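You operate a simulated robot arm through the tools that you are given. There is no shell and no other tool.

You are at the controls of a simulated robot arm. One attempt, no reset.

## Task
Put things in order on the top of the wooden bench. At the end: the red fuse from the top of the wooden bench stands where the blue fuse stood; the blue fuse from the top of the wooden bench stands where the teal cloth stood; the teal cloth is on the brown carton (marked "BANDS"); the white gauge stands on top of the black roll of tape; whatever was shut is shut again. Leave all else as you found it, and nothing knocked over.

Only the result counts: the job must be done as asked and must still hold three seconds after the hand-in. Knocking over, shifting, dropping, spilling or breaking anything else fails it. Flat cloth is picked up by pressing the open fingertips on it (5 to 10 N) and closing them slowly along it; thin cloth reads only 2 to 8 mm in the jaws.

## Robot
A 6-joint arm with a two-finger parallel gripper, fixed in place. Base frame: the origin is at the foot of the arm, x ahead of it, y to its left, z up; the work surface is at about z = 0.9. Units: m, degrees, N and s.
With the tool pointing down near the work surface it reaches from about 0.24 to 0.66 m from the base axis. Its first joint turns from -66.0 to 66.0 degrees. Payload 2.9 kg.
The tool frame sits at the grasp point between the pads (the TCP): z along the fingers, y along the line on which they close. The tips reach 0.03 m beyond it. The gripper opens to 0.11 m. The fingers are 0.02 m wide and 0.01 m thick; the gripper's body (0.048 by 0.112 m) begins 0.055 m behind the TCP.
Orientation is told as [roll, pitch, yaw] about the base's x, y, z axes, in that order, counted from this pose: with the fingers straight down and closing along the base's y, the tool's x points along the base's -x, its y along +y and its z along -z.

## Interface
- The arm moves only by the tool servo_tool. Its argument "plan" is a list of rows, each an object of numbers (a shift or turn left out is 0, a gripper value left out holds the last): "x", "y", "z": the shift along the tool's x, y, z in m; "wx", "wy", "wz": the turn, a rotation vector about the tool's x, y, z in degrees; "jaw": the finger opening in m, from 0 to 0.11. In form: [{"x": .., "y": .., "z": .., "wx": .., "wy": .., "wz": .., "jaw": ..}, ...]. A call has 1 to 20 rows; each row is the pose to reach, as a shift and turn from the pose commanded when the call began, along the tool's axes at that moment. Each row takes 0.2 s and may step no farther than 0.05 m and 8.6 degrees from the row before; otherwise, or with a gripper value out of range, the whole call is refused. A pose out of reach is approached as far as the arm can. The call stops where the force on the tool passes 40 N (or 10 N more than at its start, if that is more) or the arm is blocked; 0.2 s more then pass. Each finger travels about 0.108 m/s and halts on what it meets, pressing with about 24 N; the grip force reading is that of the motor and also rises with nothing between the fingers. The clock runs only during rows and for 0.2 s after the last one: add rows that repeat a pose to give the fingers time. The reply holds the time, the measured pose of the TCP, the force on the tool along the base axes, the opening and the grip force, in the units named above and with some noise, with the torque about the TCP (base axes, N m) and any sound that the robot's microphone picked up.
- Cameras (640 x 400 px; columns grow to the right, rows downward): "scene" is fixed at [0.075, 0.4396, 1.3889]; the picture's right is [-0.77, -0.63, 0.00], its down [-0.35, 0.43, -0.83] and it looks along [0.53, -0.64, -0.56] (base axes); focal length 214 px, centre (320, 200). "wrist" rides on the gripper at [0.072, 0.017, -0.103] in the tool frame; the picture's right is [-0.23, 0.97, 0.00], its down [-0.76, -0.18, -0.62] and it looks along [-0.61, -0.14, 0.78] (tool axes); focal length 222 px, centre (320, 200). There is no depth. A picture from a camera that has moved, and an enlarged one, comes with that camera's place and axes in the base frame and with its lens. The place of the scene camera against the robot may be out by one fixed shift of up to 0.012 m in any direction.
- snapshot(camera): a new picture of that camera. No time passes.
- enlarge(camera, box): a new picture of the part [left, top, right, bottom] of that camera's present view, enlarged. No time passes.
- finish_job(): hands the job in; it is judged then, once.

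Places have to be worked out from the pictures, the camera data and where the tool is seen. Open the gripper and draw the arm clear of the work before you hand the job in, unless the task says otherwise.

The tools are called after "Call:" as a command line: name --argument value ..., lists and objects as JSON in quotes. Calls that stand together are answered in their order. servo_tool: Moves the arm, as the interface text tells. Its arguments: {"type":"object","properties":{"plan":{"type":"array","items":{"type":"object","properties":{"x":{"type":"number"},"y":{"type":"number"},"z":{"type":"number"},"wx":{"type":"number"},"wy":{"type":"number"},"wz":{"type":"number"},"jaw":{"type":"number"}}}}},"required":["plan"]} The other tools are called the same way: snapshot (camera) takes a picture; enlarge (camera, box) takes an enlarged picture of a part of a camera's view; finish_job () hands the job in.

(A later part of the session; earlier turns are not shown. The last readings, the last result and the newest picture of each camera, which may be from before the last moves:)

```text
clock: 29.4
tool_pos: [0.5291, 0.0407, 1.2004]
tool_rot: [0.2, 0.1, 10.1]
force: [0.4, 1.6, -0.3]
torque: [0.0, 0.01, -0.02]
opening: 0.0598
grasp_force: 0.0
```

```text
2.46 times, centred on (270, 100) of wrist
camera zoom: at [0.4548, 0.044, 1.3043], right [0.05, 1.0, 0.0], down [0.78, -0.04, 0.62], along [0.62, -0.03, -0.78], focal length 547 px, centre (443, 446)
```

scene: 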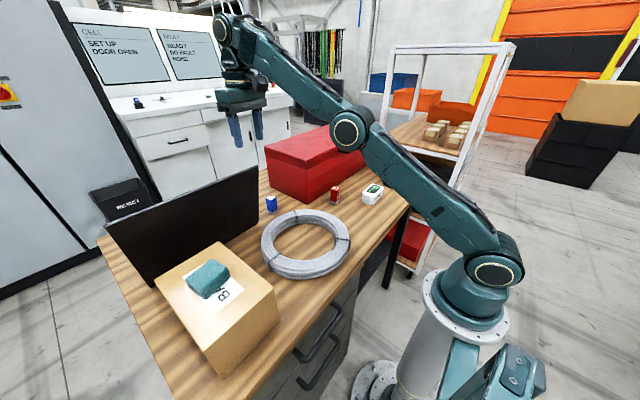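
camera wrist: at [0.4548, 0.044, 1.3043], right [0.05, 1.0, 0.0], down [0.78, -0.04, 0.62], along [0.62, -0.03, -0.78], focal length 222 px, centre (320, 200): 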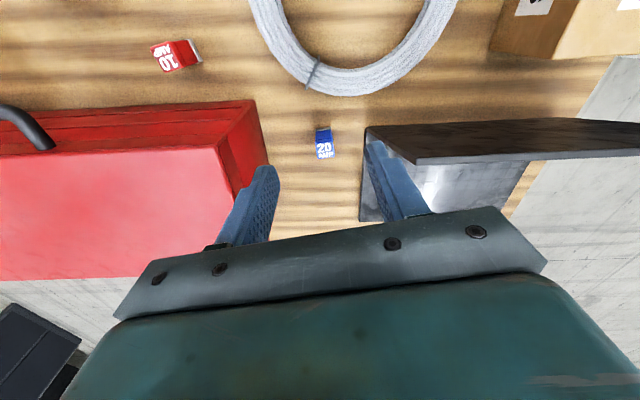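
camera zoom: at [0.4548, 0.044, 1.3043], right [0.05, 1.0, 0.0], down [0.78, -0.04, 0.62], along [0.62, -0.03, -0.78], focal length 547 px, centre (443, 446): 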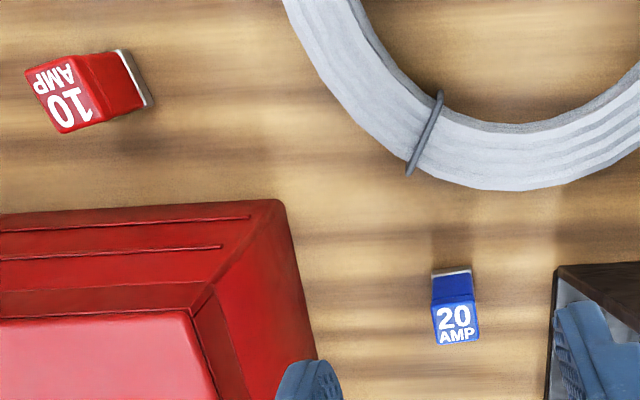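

The blue fuse is centred at about (0.6207, 0.0442), yaw ≈7°, 28 mm square. I lower in the corridor between toolbox and laptop, then go forward to hover over the fuse at z≈1.03.

Call:
servo_tool --plan '[{"x": -0.004, "y": 0.0, "z": 0.03, "wz": 1}, {"x": -0.008, "y": 0.0, "z": 0.065, "wz": 2}, {"x": -0.012, "y": 0.0, "z": 0.1, "wz": 3}, {"x": -0.0163, "y": 0.0006, "z": 0.13, "wz": 3}, {"x": -0.022, "y": 0.0, "z": 0.145, "wz": 3}, {"x": -0.035, "y": -0.002, "z": 0.155, "wz": 3}, {"x": -0.052, "y": -0.005, "z": 0.16, "wz": 3}, {"x": -0.07, "y": -0.009, "z": 0.165, "wz": 3}, {"x": -0.083, "y": -0.011, "z": 0.168, "wz": 3}, {"x": -0.0908, "y": -0.0126, "z": 0.17, "wz": 3}, {"x": -0.0908, "y": -0.0126, "z": 0.17, "wz": 3}]'

Call:
snapshot --camera "wrist"

Call:
enlarge --camera "scene" --box '[180, 80, 340, 230]'

```text
clock: 31.8
tool_pos: [0.6205, 0.0472, 1.0296]
tool_rot: [0.1, 0.1, 7.2]
force: [0.1, 0.0, -0.2]
torque: [0.01, 0.0, -0.02]
opening: 0.0601
grasp_force: 0.1
```

```text
taken
camera wrist: at [0.5458, 0.054, 1.133], right [0.1, 0.99, 0.0], down [0.78, -0.08, 0.62], along [0.62, -0.06, -0.78], focal length 222 px, centre (320, 200)
```

wrist: 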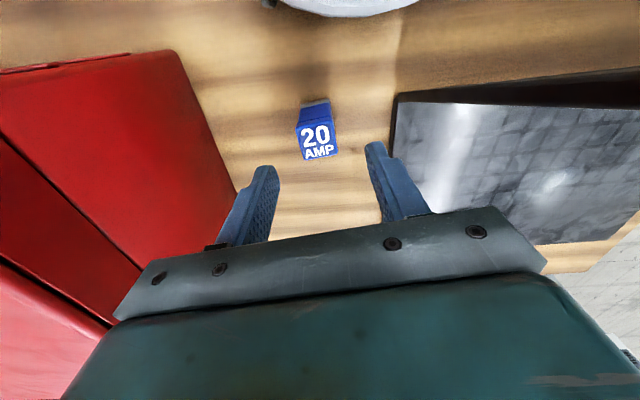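

```text
2.67 times, centred on (260, 155) of scene
camera zoom: at [0.075, 0.4396, 1.3889], right [-0.77, -0.63, 0.0], down [-0.35, 0.43, -0.83], along [0.53, -0.64, -0.56], focal length 572 px, centre (480, 320)
```

zoom: 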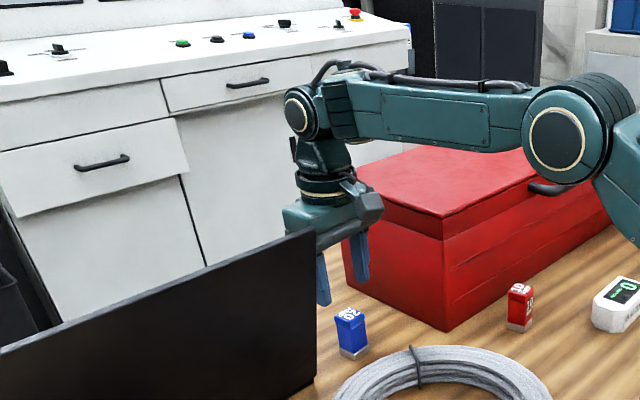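

Call:
enlarge --camera "wrist" --box '[270, 80, 370, 180]'

```text
4.00 times, centred on (320, 130) of wrist
camera zoom: at [0.5458, 0.054, 1.133], right [0.1, 0.99, 0.0], down [0.78, -0.08, 0.62], along [0.62, -0.06, -0.78], focal length 888 px, centre (320, 480)
```

zoom: 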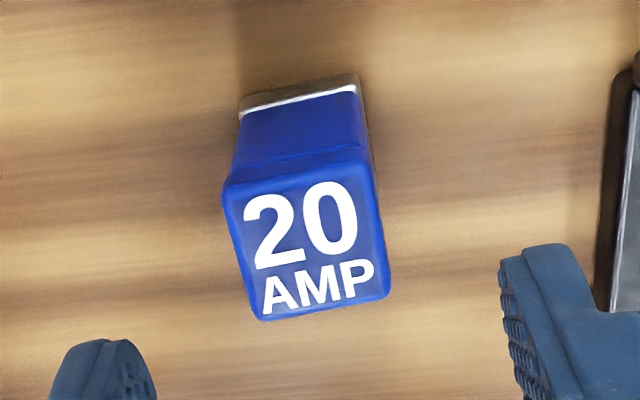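

The fuse's top centre reads (0.621, 0.0445), yaw ≈6.5°, so I shift 3 mm in -y and descend to the grasp height of 0.947 with the fingers straddling it.

Call:
servo_tool --plan '[{"y": -0.003, "z": 0.01}, {"y": -0.003, "z": 0.025}, {"y": -0.003, "z": 0.04}, {"y": -0.003, "z": 0.055}, {"y": -0.003, "z": 0.068}, {"y": -0.003, "z": 0.077}, {"y": -0.003, "z": 0.082}, {"y": -0.003, "z": 0.082}]'

Call:
snapshot --camera "wrist"

Call:
enlarge --camera "scene" --box '[220, 130, 320, 230]'

```text
clock: 33.6
tool_pos: [0.621, 0.0452, 0.9475]
tool_rot: [0.1, 0.2, 7.1]
force: [-0.4, -0.6, 0.4]
torque: [-0.01, 0.0, -0.02]
opening: 0.06
grasp_force: 0.1
```

```text
taken
camera wrist: at [0.5467, 0.0519, 1.0512], right [0.1, 0.99, 0.0], down [0.78, -0.08, 0.62], along [0.62, -0.06, -0.78], focal length 222 px, centre (320, 200)
```

wrist: 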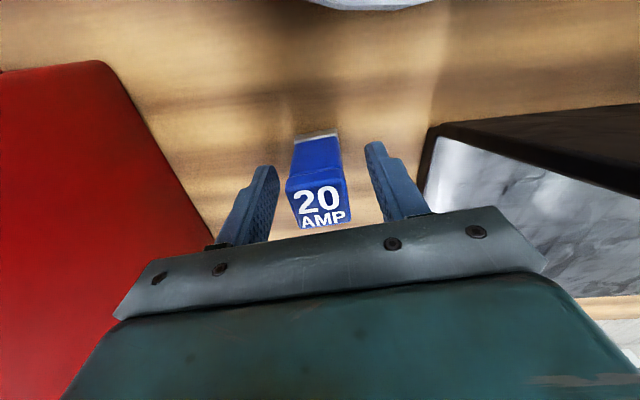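

```text
4.00 times, centred on (270, 180) of scene
camera zoom: at [0.075, 0.4396, 1.3889], right [-0.77, -0.63, 0.0], down [-0.35, 0.43, -0.83], along [0.53, -0.64, -0.56], focal length 858 px, centre (520, 280)
```

zoom: 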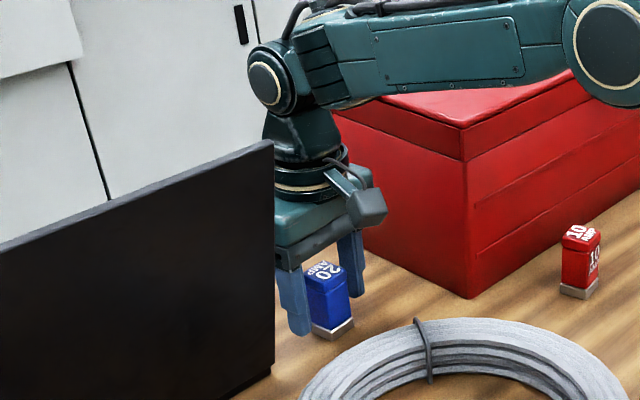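

The fuse is between the fingers, about 1–2 mm left of centre. I nudge over and close slowly.

Call:
servo_tool --plan '[{"y": -0.0012, "jaw": 0.052}, {"y": -0.0012, "jaw": 0.044}, {"y": -0.0012, "jaw": 0.038}, {"y": -0.0012, "jaw": 0.034}, {"y": -0.0012, "jaw": 0.031}, {"y": -0.0012, "jaw": 0.028}, {"y": -0.0012, "jaw": 0.025}, {"y": -0.0012, "jaw": 0.02}, {"y": -0.0012, "jaw": 0.015}, {"y": -0.0012, "jaw": 0.015}]'

Call:
snapshot --camera "wrist"

Call:
enlarge --camera "scene" --box '[220, 150, 320, 230]'

```text
clock: 35.8
tool_pos: [0.6208, 0.0436, 0.9467]
tool_rot: [0.1, 0.0, 7.1]
force: [-0.4, -0.3, 1.1]
torque: [-0.01, 0.04, 0.01]
opening: 0.0294
grasp_force: 23.9
```

```text
taken
camera wrist: at [0.5467, 0.0502, 1.051], right [0.1, 0.99, 0.0], down [0.78, -0.08, 0.62], along [0.62, -0.06, -0.78], focal length 222 px, centre (320, 200)
```

wrist: 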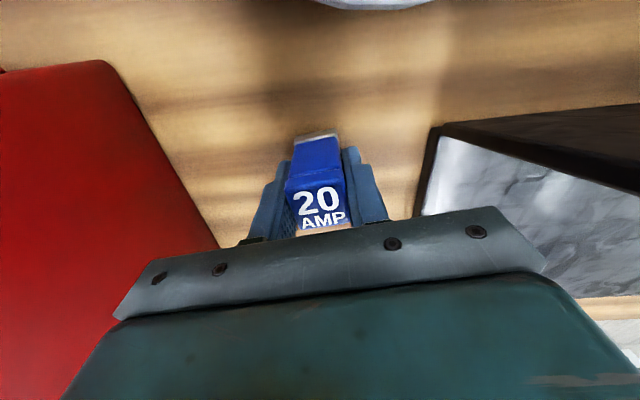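

```text
5.00 times, centred on (270, 190) of scene
camera zoom: at [0.075, 0.4396, 1.3889], right [-0.77, -0.63, 0.0], down [-0.35, 0.43, -0.83], along [0.53, -0.64, -0.56], focal length 1072 px, centre (570, 250)
```

zoom: 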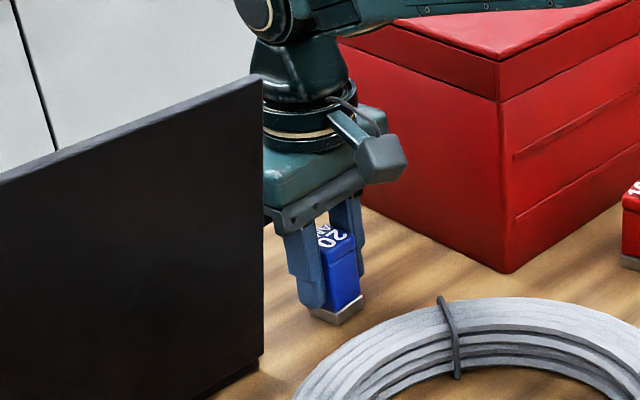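

Blue fuse gripped at 29.4 mm, 24 N, with TCP (0.621, 0.044, 0.947). I lift it gently straight up.

Call:
servo_tool --plan '[{"z": -0.001}, {"z": -0.003}, {"z": -0.006}, {"z": -0.01}, {"z": -0.016}, {"z": -0.024}, {"z": -0.034}, {"z": -0.046}, {"z": -0.058}, {"z": -0.07}, {"z": -0.08}, {"z": -0.088}, {"z": -0.093}, {"z": -0.095}]'

Call:
snapshot --camera "wrist"

Call:
snapshot --camera "scene"

```text
clock: 38.8
tool_pos: [0.6211, 0.0415, 1.0425]
tool_rot: [0.1, 0.1, 7.1]
force: [0.0, -0.3, -0.5]
torque: [-0.02, 0.01, 0.0]
opening: 0.0295
grasp_force: 23.7
```

```text
taken
camera wrist: at [0.5461, 0.0494, 1.1459], right [0.1, 0.99, 0.0], down [0.78, -0.08, 0.62], along [0.62, -0.06, -0.78], focal length 222 px, centre (320, 200)
```

wrist: 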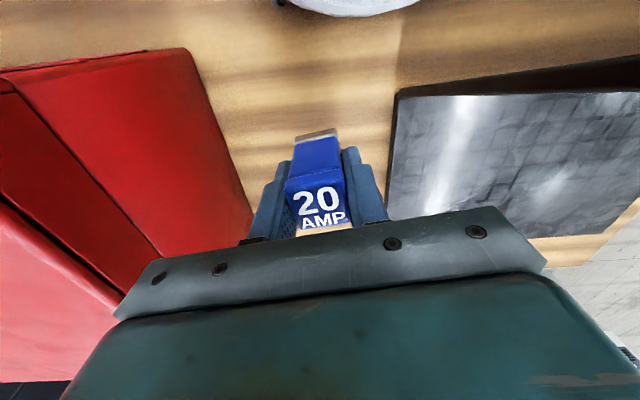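

```text
taken
```

scene: 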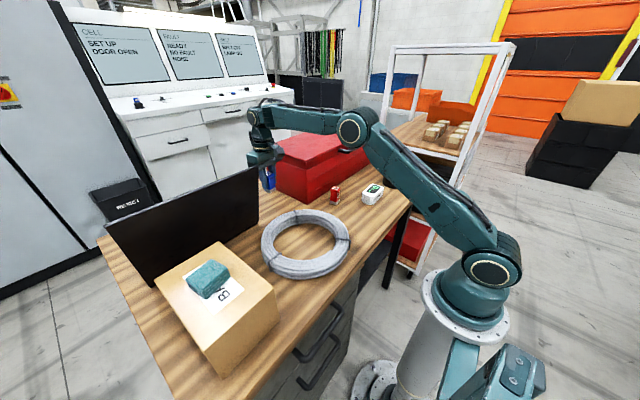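

The blue fuse is held securely. I draw back along -x out of the corridor, then carry it over to the cloth's old spot at (0.320, -0.135).

Call:
servo_tool --plan '[{"x": 0.006, "y": 0.0007, "z": -0.002}, {"x": 0.02, "y": 0.0025, "z": -0.007}, {"x": 0.042, "y": 0.0052, "z": -0.014}, {"x": 0.068, "y": 0.0085, "z": -0.022}, {"x": 0.095, "y": 0.0118, "z": -0.03}, {"x": 0.1199, "y": 0.0149, "z": -0.0375}, {"x": 0.14, "y": -0.0006, "z": -0.0375}, {"x": 0.16, "y": -0.0161, "z": -0.0375}, {"x": 0.1801, "y": -0.0316, "z": -0.0375}, {"x": 0.2002, "y": -0.0471, "z": -0.0375}, {"x": 0.2203, "y": -0.0626, "z": -0.0375}, {"x": 0.2403, "y": -0.078, "z": -0.0375}, {"x": 0.2604, "y": -0.0935, "z": -0.0375}, {"x": 0.2805, "y": -0.109, "z": -0.0375}, {"x": 0.2965, "y": -0.1214, "z": -0.0375}, {"x": 0.3106, "y": -0.1323, "z": -0.0375}, {"x": 0.3206, "y": -0.14, "z": -0.0375}, {"x": 0.3206, "y": -0.14, "z": -0.0375}]'

Call:
snapshot --camera "wrist"

Call:
snapshot --camera "scene"

```text
clock: 42.6
tool_pos: [0.3227, -0.1359, 1.0803]
tool_rot: [0.1, 0.2, 7.1]
force: [0.8, 0.3, -1.0]
torque: [0.01, -0.01, 0.05]
opening: 0.0294
grasp_force: 24.3
```

```text
taken
camera wrist: at [0.2466, -0.1287, 1.1846], right [0.1, 0.99, 0.0], down [0.78, -0.08, 0.62], along [0.62, -0.06, -0.78], focal length 222 px, centre (320, 200)
```

wrist: 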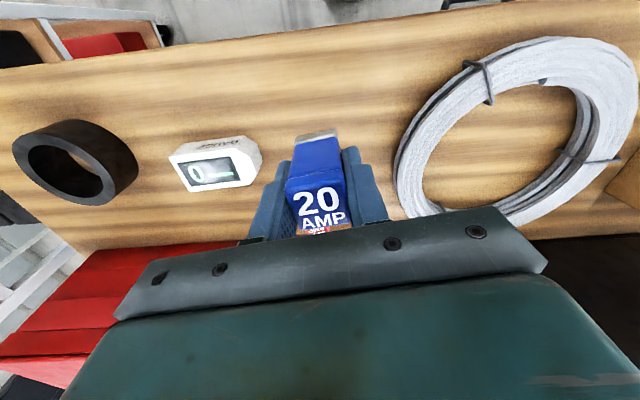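

```text
taken
```

scene: 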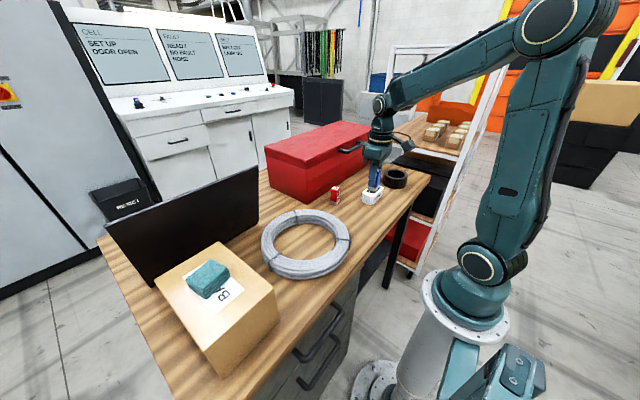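

I'm over the old cloth spot at about (0.3205, -0.135). I descend to just above the bench.

Call:
servo_tool --plan '[{"z": 0.008}, {"z": 0.022}, {"z": 0.04}, {"z": 0.058}, {"z": 0.076}, {"z": 0.092}, {"z": 0.106}, {"z": 0.117}, {"z": 0.124}, {"z": 0.128}, {"z": 0.13}, {"z": 0.131}]'

Call:
enlarge --camera "scene" --box '[320, 160, 420, 240]'

Call:
snapshot --camera "wrist"

```text
clock: 45.2
tool_pos: [0.3201, -0.135, 0.9493]
tool_rot: [0.1, 0.0, 7.2]
force: [-0.3, 0.2, -0.7]
torque: [-0.01, -0.02, -0.03]
opening: 0.0293
grasp_force: 24.0
```

```text
5.00 times, centred on (370, 200) of scene
camera zoom: at [0.075, 0.4396, 1.3889], right [-0.77, -0.63, 0.0], down [-0.35, 0.43, -0.83], along [0.53, -0.64, -0.56], focal length 1072 px, centre (70, 200)
```

zoom: 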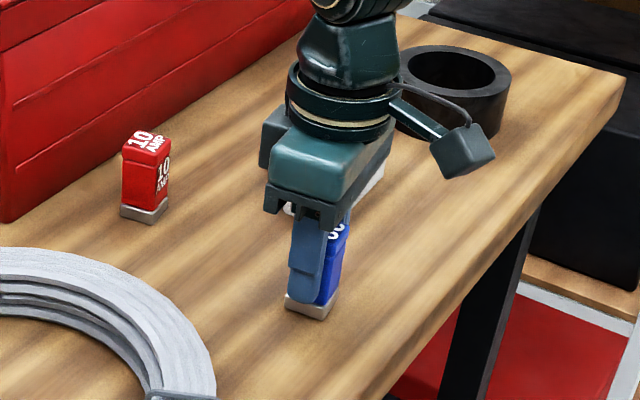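

```text
taken
camera wrist: at [0.2456, -0.1285, 1.0522], right [0.1, 0.99, 0.0], down [0.78, -0.08, 0.62], along [0.62, -0.06, -0.78], focal length 222 px, centre (320, 200)
```

wrist: 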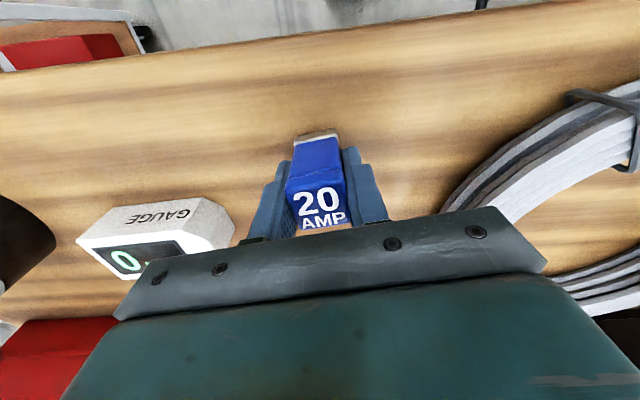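

No contact yet at 0.949 (grasp height was 0.947). I lower in half-millimetre steps until light contact.

Call:
servo_tool --plan '[{"z": 0.0007}, {"z": 0.0014}, {"z": 0.002}, {"z": 0.002}]'

```text
clock: 46.2
tool_pos: [0.3207, -0.1359, 0.9474]
tool_rot: [0.0, 0.1, 7.1]
force: [-1.4, 2.4, 7.1]
torque: [0.03, 0.06, 0.0]
opening: 0.0294
grasp_force: 24.3
```

Contact at 7 N: the fuse is standing on the bench. I ease half a millimetre and open the fingers slowly.

Call:
servo_tool --plan '[{"z": -0.0007}, {"z": -0.0007, "jaw": 0.03}, {"z": -0.0007, "jaw": 0.033}, {"z": -0.0007, "jaw": 0.038}, {"z": -0.0007, "jaw": 0.045}, {"z": -0.0007, "jaw": 0.055}, {"z": -0.0007, "jaw": 0.06}]'

Call:
snapshot --camera "wrist"

Call:
enlarge --camera "scene" --box '[320, 160, 420, 240]'

```text
clock: 47.8
tool_pos: [0.3197, -0.137, 0.947]
tool_rot: [0.1, 0.1, 7.1]
force: [0.1, -0.4, 0.2]
torque: [0.01, 0.02, 0.06]
opening: 0.0601
grasp_force: 0.1
```

```text
taken
camera wrist: at [0.2455, -0.129, 1.0517], right [0.1, 0.99, 0.0], down [0.78, -0.08, 0.62], along [0.62, -0.06, -0.78], focal length 222 px, centre (320, 200)
```

wrist: 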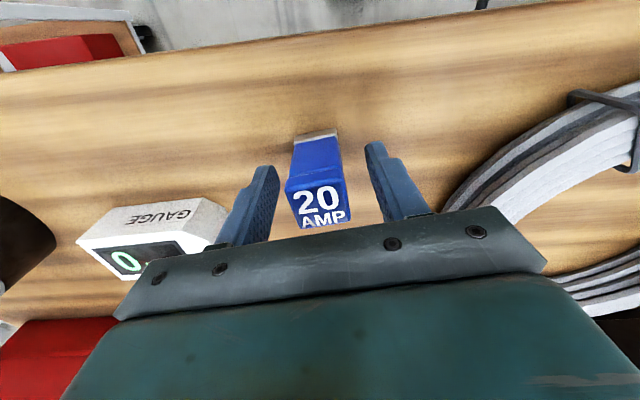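

```text
5.00 times, centred on (370, 200) of scene
camera zoom: at [0.075, 0.4396, 1.3889], right [-0.77, -0.63, 0.0], down [-0.35, 0.43, -0.83], along [0.53, -0.64, -0.56], focal length 1072 px, centre (70, 200)
```

zoom: 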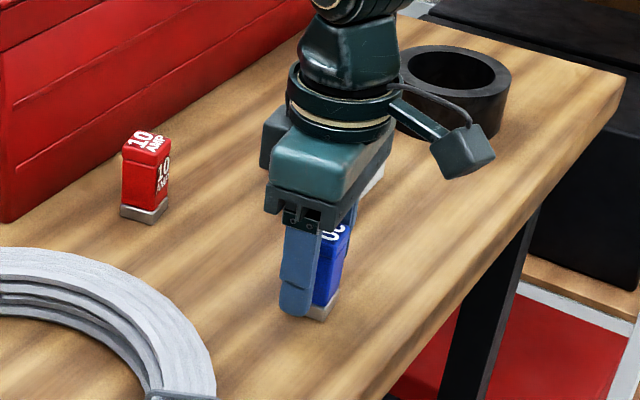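

The blue fuse stands free on the cloth's old spot. I rise straight up and look at the red fuse.

Call:
servo_tool --plan '[{"z": -0.005}, {"z": -0.015}, {"z": -0.03}, {"z": -0.05}, {"z": -0.08}, {"z": -0.11}, {"z": -0.14}, {"z": -0.16}, {"z": -0.16}]'

Call:
snapshot --camera "wrist"

Call:
snapshot --camera "scene"

```text
clock: 49.8
tool_pos: [0.3209, -0.1375, 1.1076]
tool_rot: [0.1, 0.1, 7.0]
force: [0.1, -0.3, -0.1]
torque: [0.01, 0.01, 0.0]
opening: 0.0603
grasp_force: 0.1
```

```text
taken
camera wrist: at [0.2459, -0.1306, 1.2112], right [0.1, 0.99, 0.0], down [0.78, -0.08, 0.62], along [0.62, -0.06, -0.78], focal length 222 px, centre (320, 200)
```

wrist: 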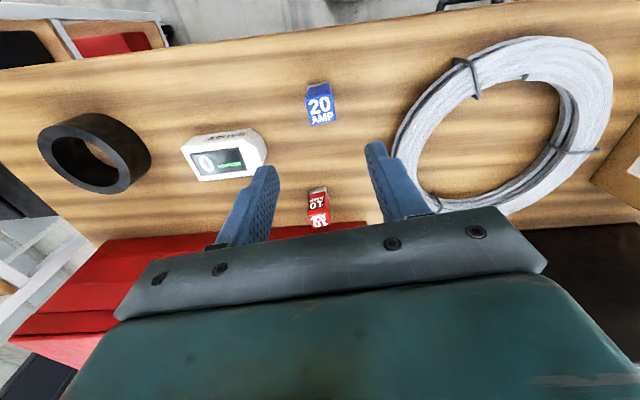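

```text
taken
```

scene: 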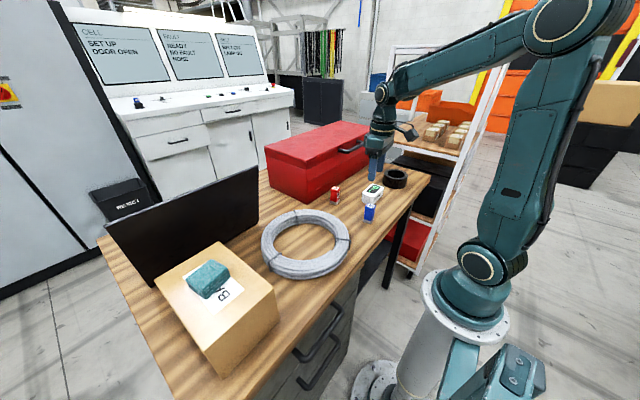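

The blue fuse stands upright. The red fuse appears to be near (0.483, -0.155), so I move toward it at the same height for a closer look.

Call:
servo_tool --plan '[{"x": -0.015, "y": -0.004}, {"x": -0.04, "y": -0.01}, {"x": -0.07, "y": -0.018}, {"x": -0.1, "y": -0.026}, {"x": -0.12, "y": -0.032}, {"x": -0.1268, "y": -0.0334}, {"x": -0.1268, "y": -0.0334}]'

Call:
snapshot --camera "wrist"

Call:
enlarge --camera "wrist" --box '[270, 90, 370, 190]'

```text
clock: 51.4
tool_pos: [0.4492, -0.1532, 1.1079]
tool_rot: [0.1, 0.2, 7.1]
force: [-0.5, 0.5, -0.1]
torque: [-0.03, -0.03, 0.04]
opening: 0.0598
grasp_force: 0.2
```

```text
taken
camera wrist: at [0.3749, -0.1469, 1.2112], right [0.1, 0.99, 0.0], down [0.78, -0.08, 0.62], along [0.62, -0.06, -0.78], focal length 222 px, centre (320, 200)
```

wrist: 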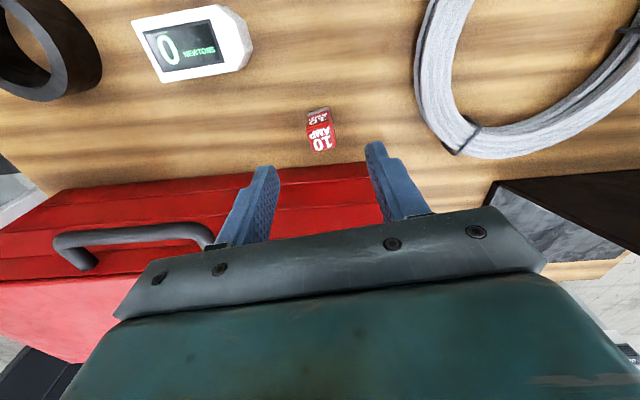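

```text
4.00 times, centred on (320, 140) of wrist
camera zoom: at [0.3749, -0.1469, 1.2112], right [0.1, 0.99, 0.0], down [0.78, -0.08, 0.62], along [0.62, -0.06, -0.78], focal length 888 px, centre (320, 440)
```

zoom: 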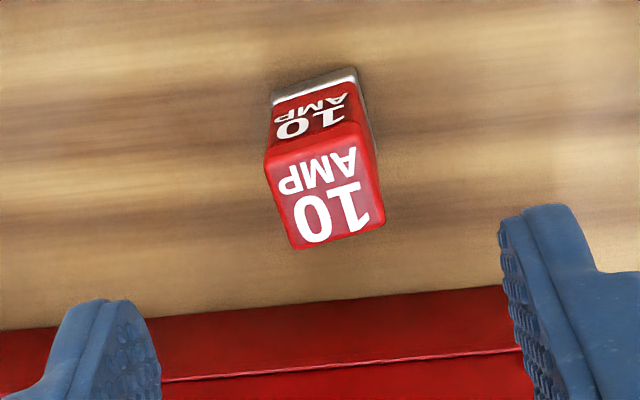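

The red fuse's top centre works out at (0.4814, -0.155), yaw ≈12°. I align over it and descend to z≈1.02 for a check.

Call:
servo_tool --plan '[{"x": -0.01, "y": -0.0015, "z": 0.015, "wz": -2}, {"x": -0.02, "y": -0.0035, "z": 0.035, "wz": -4}, {"x": -0.028, "y": -0.005, "z": 0.055, "wz": -5}, {"x": -0.032, "y": -0.0054, "z": 0.075, "wz": -5}, {"x": -0.032, "y": -0.0054, "z": 0.085, "wz": -5}, {"x": -0.032, "y": -0.0054, "z": 0.085, "wz": -5}]'

Call:
enlarge --camera "wrist" --box '[240, 90, 400, 220]'

Call:
enlarge --camera "scene" --box '[280, 120, 420, 240]'

```text
clock: 52.8
tool_pos: [0.4835, -0.1559, 1.0232]
tool_rot: [0.0, 0.0, 12.2]
force: [0.1, 0.1, 0.0]
torque: [0.0, 0.0, -0.01]
opening: 0.0601
grasp_force: 0.0
```

```text
3.08 times, centred on (320, 155) of wrist
camera zoom: at [0.408, -0.155, 1.1268], right [0.02, 1.0, 0.0], down [0.78, -0.01, 0.62], along [0.62, -0.01, -0.78], focal length 684 px, centre (320, 338)
```

zoom: 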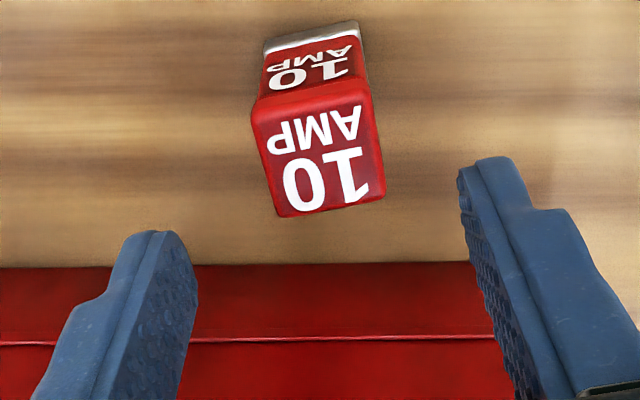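

```text
3.33 times, centred on (350, 180) of scene
camera zoom: at [0.075, 0.4396, 1.3889], right [-0.77, -0.63, 0.0], down [-0.35, 0.43, -0.83], along [0.53, -0.64, -0.56], focal length 715 px, centre (220, 267)
```

zoom: 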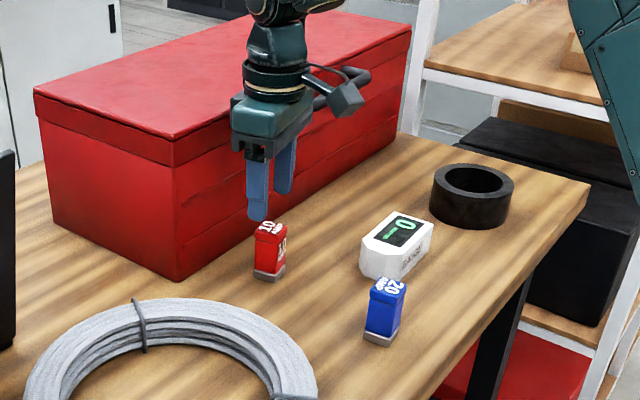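

The fuse is centred within 2 mm between the fingers at yaw 12°. I descend to the grasp height and check.

Call:
servo_tool --plan '[{"x": 0.0015, "z": 0.01}, {"x": 0.0015, "z": 0.025}, {"x": 0.0015, "z": 0.04}, {"x": 0.0015, "z": 0.055}, {"x": 0.0015, "z": 0.067}, {"x": 0.0015, "z": 0.074}, {"x": 0.0015, "z": 0.0762}, {"x": 0.0015, "z": 0.0762}]'

Call:
snapshot --camera "wrist"

Call:
enlarge --camera "scene" --box '[280, 120, 420, 240]'

```text
clock: 54.6
tool_pos: [0.4802, -0.154, 0.9463]
tool_rot: [0.1, 0.1, 12.1]
force: [0.6, -0.4, 0.3]
torque: [0.0, 0.01, 0.01]
opening: 0.06
grasp_force: 0.1
```

```text
taken
camera wrist: at [0.4056, -0.1535, 1.0491], right [0.02, 1.0, 0.0], down [0.78, -0.01, 0.62], along [0.62, -0.01, -0.78], focal length 222 px, centre (320, 200)
```

wrist: 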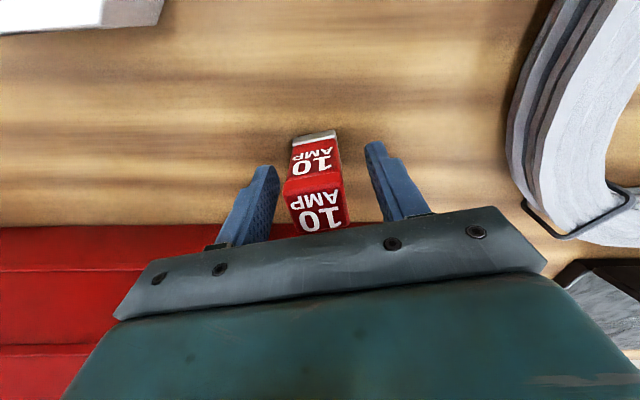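

```text
3.33 times, centred on (350, 180) of scene
camera zoom: at [0.075, 0.4396, 1.3889], right [-0.77, -0.63, 0.0], down [-0.35, 0.43, -0.83], along [0.53, -0.64, -0.56], focal length 715 px, centre (220, 267)
```

zoom: 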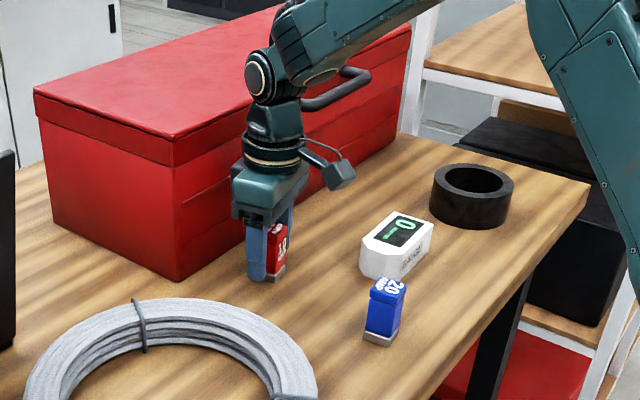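

The red fuse is nearly centred. I nudge 1 mm and close slowly on it.

Call:
servo_tool --plan '[{"y": -0.001, "jaw": 0.052}, {"y": -0.001, "jaw": 0.044}, {"y": -0.001, "jaw": 0.038}, {"y": -0.001, "jaw": 0.034}, {"y": -0.001, "jaw": 0.031}, {"y": -0.001, "jaw": 0.028}, {"y": -0.001, "jaw": 0.025}, {"y": -0.001, "jaw": 0.02}, {"y": -0.001, "jaw": 0.015}, {"y": -0.001, "jaw": 0.015}]'

Call:
snapshot --camera "wrist"

```text
clock: 56.8
tool_pos: [0.4816, -0.1557, 0.9462]
tool_rot: [0.2, 0.2, 12.0]
force: [-0.1, -0.1, 0.6]
torque: [-0.03, 0.02, -0.02]
opening: 0.0296
grasp_force: 23.6
```

```text
taken
camera wrist: at [0.4064, -0.1551, 1.0497], right [0.02, 1.0, 0.0], down [0.78, -0.01, 0.62], along [0.62, -0.01, -0.78], focal length 222 px, centre (320, 200)
```

wrist: 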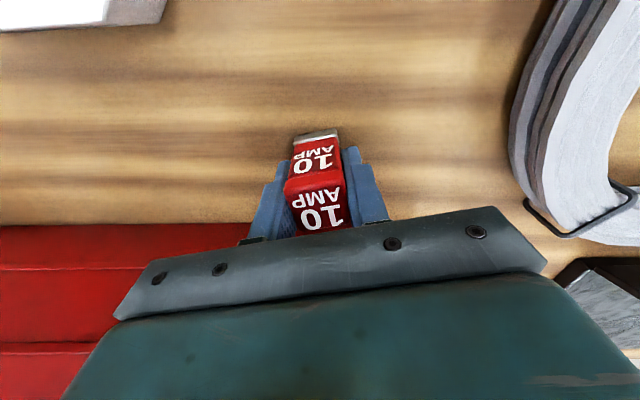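

Gripped at 29.6 mm with 24 N. I lift gently straight up.

Call:
servo_tool --plan '[{"z": -0.001}, {"z": -0.003}, {"z": -0.006}, {"z": -0.01}, {"z": -0.016}, {"z": -0.024}, {"z": -0.034}, {"z": -0.046}, {"z": -0.06}, {"z": -0.075}, {"z": -0.09}, {"z": -0.103}, {"z": -0.113}, {"z": -0.119}, {"z": -0.122}]'

Call:
snapshot --camera "wrist"

```text
clock: 60.0
tool_pos: [0.4811, -0.1557, 1.0683]
tool_rot: [0.0, 0.1, 12.0]
force: [0.8, -0.4, -0.8]
torque: [0.03, -0.01, -0.01]
opening: 0.0296
grasp_force: 24.3
```

```text
taken
camera wrist: at [0.4064, -0.1558, 1.1716], right [0.02, 1.0, 0.0], down [0.78, -0.02, 0.62], along [0.62, -0.01, -0.78], focal length 222 px, centre (320, 200)
```

wrist: 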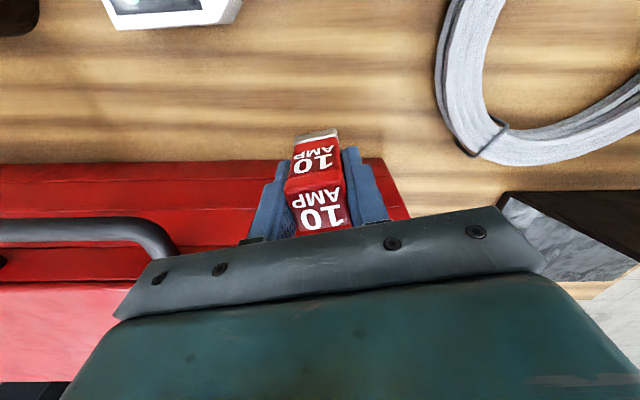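

The red fuse is held. I carry it round the front of the toolbox, over the coil, into the corridor and hover over the blue fuse's old spot (0.621, 0.044), turning back to yaw 7°.

Call:
servo_tool --plan '[{"x": -0.0006, "y": 0.007, "z": -0.001, "wz": 0.5}, {"x": -0.002, "y": 0.023, "z": -0.003, "wz": 1}, {"x": -0.0043, "y": 0.0477, "z": -0.006, "wz": 2}, {"x": -0.007, "y": 0.0759, "z": -0.0095, "wz": 3}, {"x": -0.0097, "y": 0.1059, "z": -0.013, "wz": 4}, {"x": -0.0124, "y": 0.1359, "z": -0.017, "wz": 5}, {"x": -0.0145, "y": 0.1589, "z": -0.02, "wz": 5}, {"x": -0.0161, "y": 0.1765, "z": -0.022, "wz": 5}, {"x": -0.037, "y": 0.181, "z": -0.019, "wz": 5}, {"x": -0.058, "y": 0.185, "z": -0.0155, "wz": 5}, {"x": -0.0797, "y": 0.1873, "z": -0.012, "wz": 5}, {"x": -0.1, "y": 0.183, "z": -0.005, "wz": 5}, {"x": -0.12, "y": 0.1788, "z": 0.002, "wz": 5}, {"x": -0.14, "y": 0.1745, "z": 0.009, "wz": 5}, {"x": -0.158, "y": 0.1707, "z": 0.016, "wz": 5}, {"x": -0.17, "y": 0.1682, "z": 0.02, "wz": 5}, {"x": -0.1783, "y": 0.1664, "z": 0.023, "wz": 5}, {"x": -0.1783, "y": 0.1664, "z": 0.023, "wz": 5}]'

Call:
snapshot --camera "wrist"

Call:
snapshot --camera "scene"

```text
clock: 63.8
tool_pos: [0.6206, 0.044, 1.0457]
tool_rot: [0.1, 0.0, 7.1]
force: [0.0, 0.0, -0.8]
torque: [-0.04, 0.02, 0.0]
opening: 0.0295
grasp_force: 24.5
```

```text
taken
camera wrist: at [0.5467, 0.0508, 1.1489], right [0.1, 0.99, 0.0], down [0.78, -0.08, 0.62], along [0.62, -0.06, -0.78], focal length 222 px, centre (320, 200)
```

wrist: 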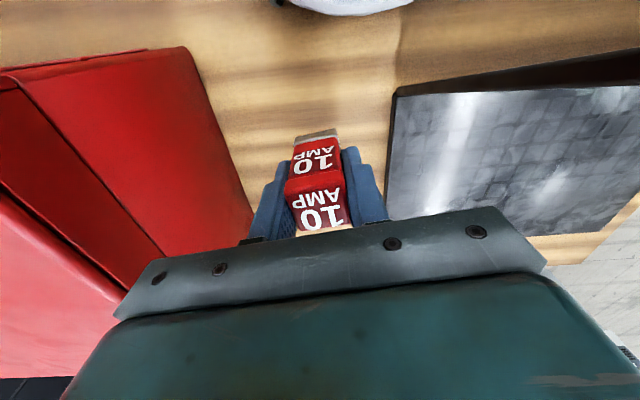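

```text
taken
```

scene: 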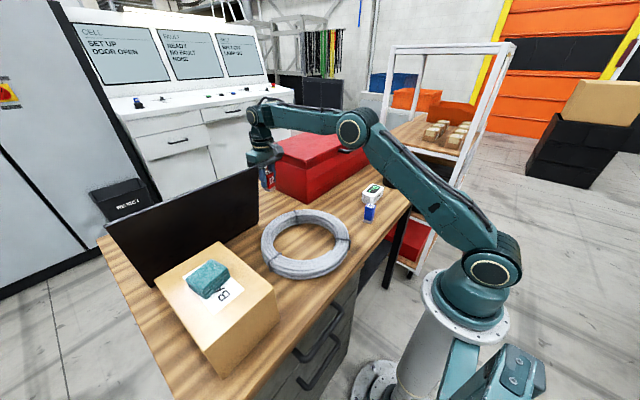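

The pose matches the one where the blue fuse was gripped. I descend to just above the bench.

Call:
servo_tool --plan '[{"z": 0.006}, {"z": 0.016}, {"z": 0.029}, {"z": 0.043}, {"z": 0.057}, {"z": 0.07}, {"z": 0.081}, {"z": 0.089}, {"z": 0.094}, {"z": 0.096}, {"z": 0.097}, {"z": 0.097}]'

Call:
enlarge --camera "scene" --box '[220, 130, 320, 230]'

```text
clock: 66.4
tool_pos: [0.6212, 0.0437, 0.9467]
tool_rot: [0.1, 0.1, 7.1]
force: [-1.1, 0.4, -1.5]
torque: [-0.03, 0.0, -0.02]
opening: 0.0295
grasp_force: 24.2
```

```text
4.00 times, centred on (270, 180) of scene
camera zoom: at [0.075, 0.4396, 1.3889], right [-0.77, -0.63, 0.0], down [-0.35, 0.43, -0.83], along [0.53, -0.64, -0.56], focal length 858 px, centre (520, 280)
```

zoom: 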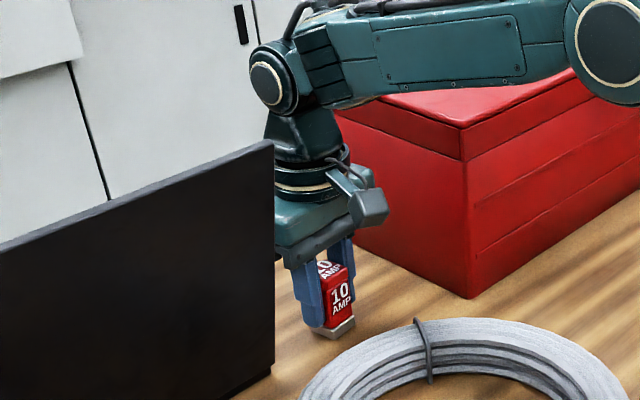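

No contact force yet. I lower in sub-millimetre steps until light contact.

Call:
servo_tool --plan '[{"z": 0.0007}, {"z": 0.0014}, {"z": 0.002}, {"z": 0.002}]'

```text
clock: 67.4
tool_pos: [0.6203, 0.0446, 0.9469]
tool_rot: [0.0, 0.1, 7.0]
force: [-0.7, 0.3, 0.4]
torque: [0.0, 0.06, -0.01]
opening: 0.0297
grasp_force: 23.5
```

Call:
servo_tool --plan '[{"z": 0.0005}, {"z": 0.001}, {"z": 0.001}]'

```text
clock: 68.2
tool_pos: [0.6211, 0.0444, 0.9458]
tool_rot: [0.1, 0.1, 7.3]
force: [-2.5, 2.3, 8.4]
torque: [-0.02, 0.2, -0.01]
opening: 0.0294
grasp_force: 24.4
```

Now 8.4 N upward: the fuse is standing on the bench. I ease half a millimetre and open slowly.

Call:
servo_tool --plan '[{"z": -0.0007}, {"z": -0.0007, "jaw": 0.03}, {"z": -0.0007, "jaw": 0.033}, {"z": -0.0007, "jaw": 0.038}, {"z": -0.0007, "jaw": 0.045}, {"z": -0.0007, "jaw": 0.055}, {"z": -0.0007, "jaw": 0.06}]'

Call:
snapshot --camera "wrist"

Call:
enlarge --camera "scene" --box '[220, 130, 320, 230]'

```text
clock: 69.8
tool_pos: [0.6203, 0.0443, 0.9461]
tool_rot: [0.0, 0.2, 7.0]
force: [0.7, -0.1, -0.6]
torque: [-0.02, 0.0, 0.0]
opening: 0.0602
grasp_force: 0.0
```

```text
taken
camera wrist: at [0.5466, 0.0513, 1.0496], right [0.1, 0.99, 0.0], down [0.78, -0.08, 0.62], along [0.62, -0.06, -0.78], focal length 222 px, centre (320, 200)
```

wrist: 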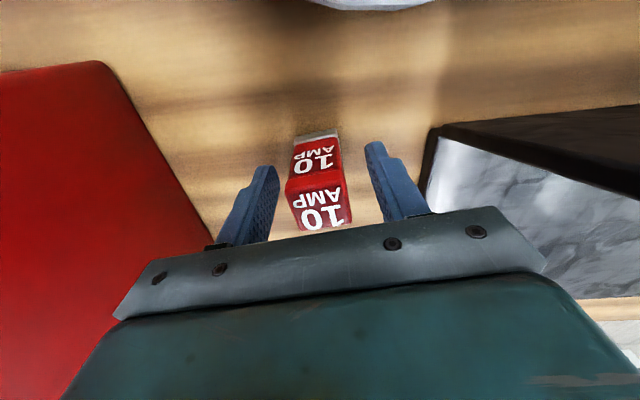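

```text
4.00 times, centred on (270, 180) of scene
camera zoom: at [0.075, 0.4396, 1.3889], right [-0.77, -0.63, 0.0], down [-0.35, 0.43, -0.83], along [0.53, -0.64, -0.56], focal length 858 px, centre (520, 280)
```

zoom: 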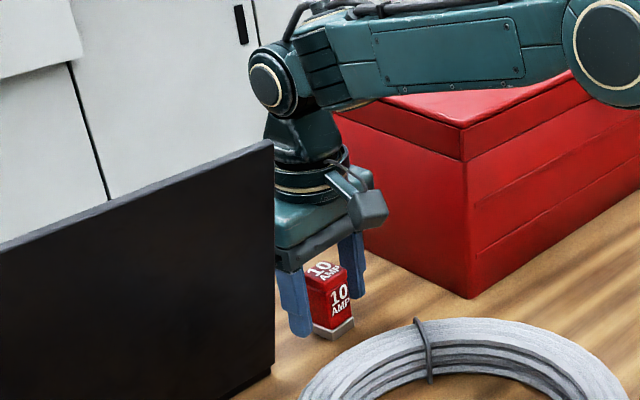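

The red fuse stands upright on the blue fuse's spot. I rise clear of it and retract out of the corridor.

Call:
servo_tool --plan '[{"z": -0.005}, {"z": -0.015}, {"z": -0.03}, {"z": -0.05}, {"z": -0.07}, {"z": -0.09}, {"z": -0.1}, {"x": 0.015, "y": 0.002, "z": -0.105}, {"x": 0.04, "y": 0.005, "z": -0.11}, {"x": 0.07, "y": 0.009, "z": -0.12}, {"x": 0.1, "y": 0.0125, "z": -0.135}, {"x": 0.125, "y": 0.0156, "z": -0.15}, {"x": 0.14, "y": 0.0174, "z": -0.16}, {"x": 0.14, "y": 0.0174, "z": -0.16}]'

Call:
snapshot --camera "wrist"

Call:
snapshot --camera "scene"

```text
clock: 72.8
tool_pos: [0.4808, 0.0418, 1.107]
tool_rot: [0.1, 0.1, 7.1]
force: [-0.5, -1.2, 1.0]
torque: [-0.01, -0.01, 0.0]
opening: 0.0602
grasp_force: 0.1
```

```text
taken
camera wrist: at [0.4062, 0.0496, 1.2102], right [0.1, 0.99, 0.0], down [0.78, -0.08, 0.62], along [0.62, -0.06, -0.78], focal length 222 px, centre (320, 200)
```

wrist: 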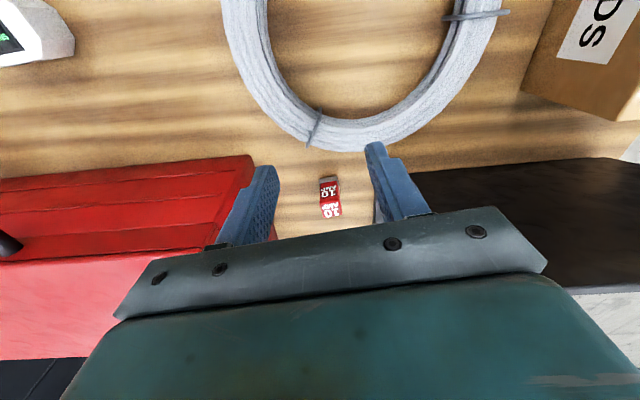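

```text
taken
```

scene: 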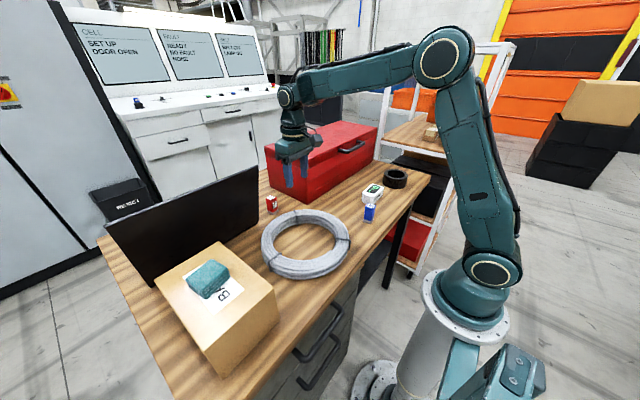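

Red fuse is standing well. I move over toward the gauge at about (0.38, -0.28) for a closer look.

Call:
servo_tool --plan '[{"x": 0.006, "y": -0.011}, {"x": 0.02, "y": -0.036}, {"x": 0.038, "y": -0.07}, {"x": 0.057, "y": -0.105}, {"x": 0.077, "y": -0.14}, {"x": 0.096, "y": -0.175}, {"x": 0.115, "y": -0.21}, {"x": 0.134, "y": -0.245}, {"x": 0.149, "y": -0.272}, {"x": 0.1566, "y": -0.2858}, {"x": 0.1566, "y": -0.2858}]'

Call:
snapshot --camera "wrist"

Call:
enlarge --camera "scene" --box '[320, 120, 440, 240]'

```text
clock: 75.2
tool_pos: [0.3594, -0.2591, 1.1046]
tool_rot: [0.1, 0.1, 7.1]
force: [1.4, -0.1, -0.3]
torque: [0.03, 0.01, 0.02]
opening: 0.0599
grasp_force: 0.0
```

```text
taken
camera wrist: at [0.2838, -0.2518, 1.2092], right [0.1, 0.99, 0.0], down [0.78, -0.08, 0.62], along [0.62, -0.06, -0.78], focal length 222 px, centre (320, 200)
```

wrist: 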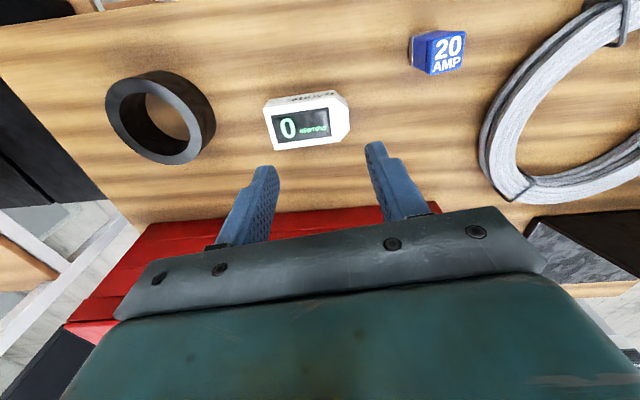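

```text
3.33 times, centred on (380, 180) of scene
camera zoom: at [0.075, 0.4396, 1.3889], right [-0.77, -0.63, 0.0], down [-0.35, 0.43, -0.83], along [0.53, -0.64, -0.56], focal length 715 px, centre (120, 267)
```

zoom: 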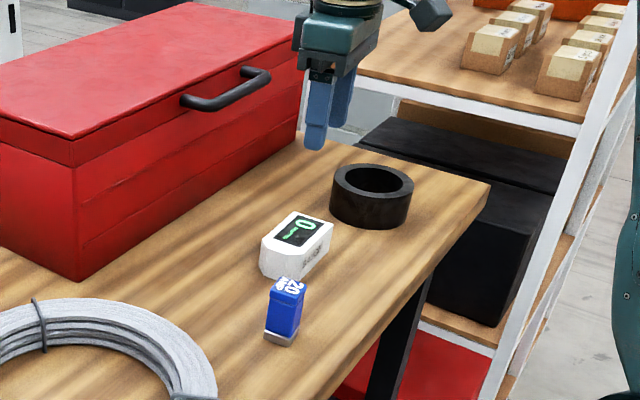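

Call:
enlarge --camera "wrist" --box '[240, 70, 370, 170]'

Call:
enlarge --camera "wrist" --box '[90, 50, 230, 180]'

Call:
enlarge --camera "scene" --box '[350, 160, 410, 210]'

```text
4.00 times, centred on (305, 120) of wrist
camera zoom: at [0.2838, -0.2518, 1.2092], right [0.1, 0.99, 0.0], down [0.78, -0.08, 0.62], along [0.62, -0.06, -0.78], focal length 888 px, centre (380, 520)
```

zoom: 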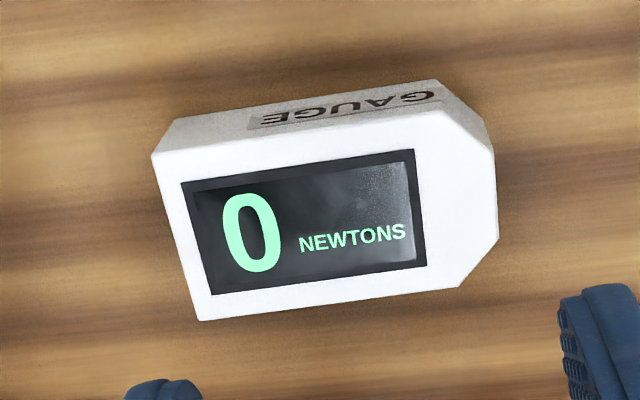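

```text
3.08 times, centred on (160, 115) of wrist
camera zoom: at [0.2838, -0.2518, 1.2092], right [0.1, 0.99, 0.0], down [0.78, -0.08, 0.62], along [0.62, -0.06, -0.78], focal length 684 px, centre (812, 462)
```

zoom: 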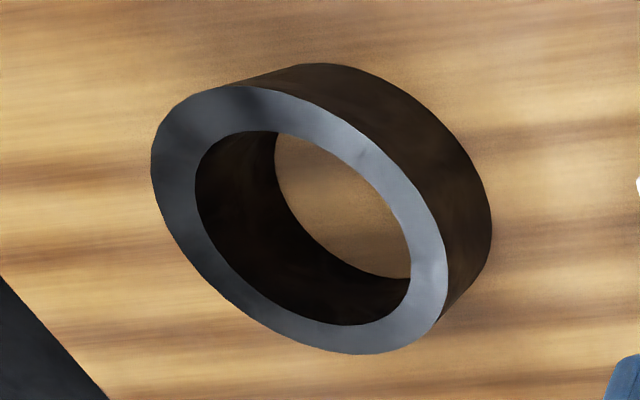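

```text
8.00 times, centred on (380, 185) of scene
camera zoom: at [0.075, 0.4396, 1.3889], right [-0.77, -0.63, 0.0], down [-0.35, 0.43, -0.83], along [0.53, -0.64, -0.56], focal length 1716 px, centre (-160, 320)
```

zoom: 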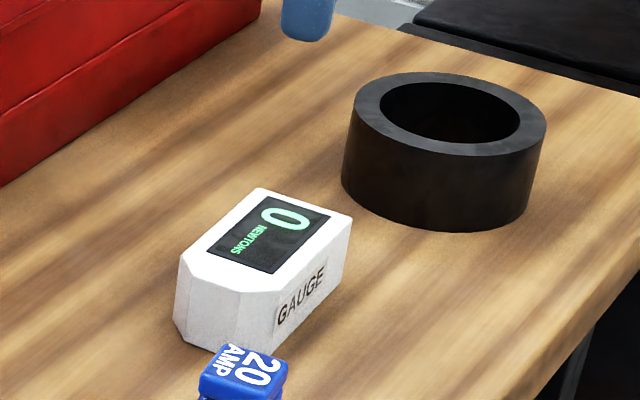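

The gauge measures about 97×52×43 mm, centred near (0.378, -0.2745) with its long side along y (yaw ≈2°). The tape's centre is near (0.358, -0.453), outer radius 51 mm, top at about z=0.948. I turn the gripper to close along x across the gauge's width and centre over it.

Call:
servo_tool --plan '[{"x": -0.0014, "y": -0.0014, "wz": 8}, {"x": -0.0028, "y": -0.0028, "wz": 16}, {"x": -0.0042, "y": -0.0042, "wz": 24}, {"x": -0.0056, "y": -0.0056, "wz": 32}, {"x": -0.007, "y": -0.007, "wz": 40}, {"x": -0.0085, "y": -0.0085, "wz": 48}, {"x": -0.01, "y": -0.01, "wz": 56}, {"x": -0.0115, "y": -0.0115, "wz": 64}, {"x": -0.013, "y": -0.013, "wz": 72}, {"x": -0.0145, "y": -0.0145, "wz": 80}, {"x": -0.016, "y": -0.016, "wz": 88}, {"x": -0.017, "y": -0.0172, "wz": 95}, {"x": -0.017, "y": -0.0172, "wz": 95, "jaw": 0.08}]'

Call:
snapshot --camera "wrist"

Call:
snapshot --camera "scene"

```text
clock: 78.0
tool_pos: [0.3783, -0.2743, 1.1073]
tool_rot: [-0.1, 0.2, -88.0]
force: [0.4, 0.2, -0.5]
torque: [0.01, 0.06, 0.0]
opening: 0.0802
grasp_force: 0.1
```

```text
taken
camera wrist: at [0.3927, -0.202, 1.2093], right [0.98, -0.19, 0.0], down [-0.15, -0.77, 0.62], along [-0.12, -0.61, -0.78], focal length 222 px, centre (320, 200)
```

wrist: 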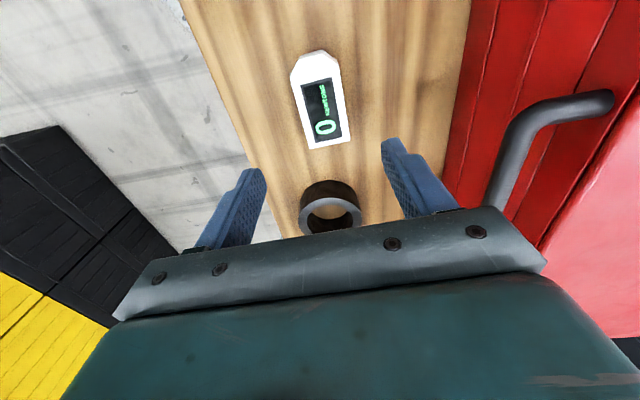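

```text
taken
```

scene: 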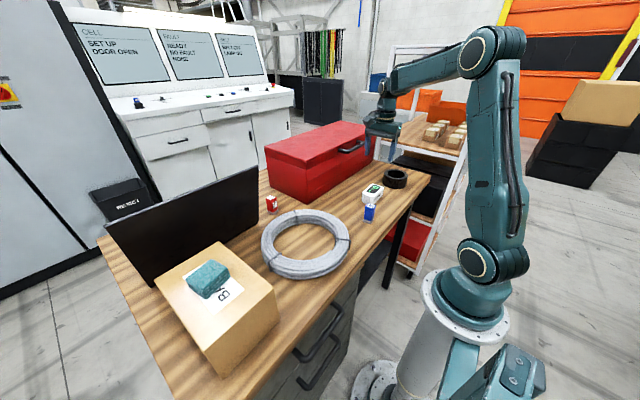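

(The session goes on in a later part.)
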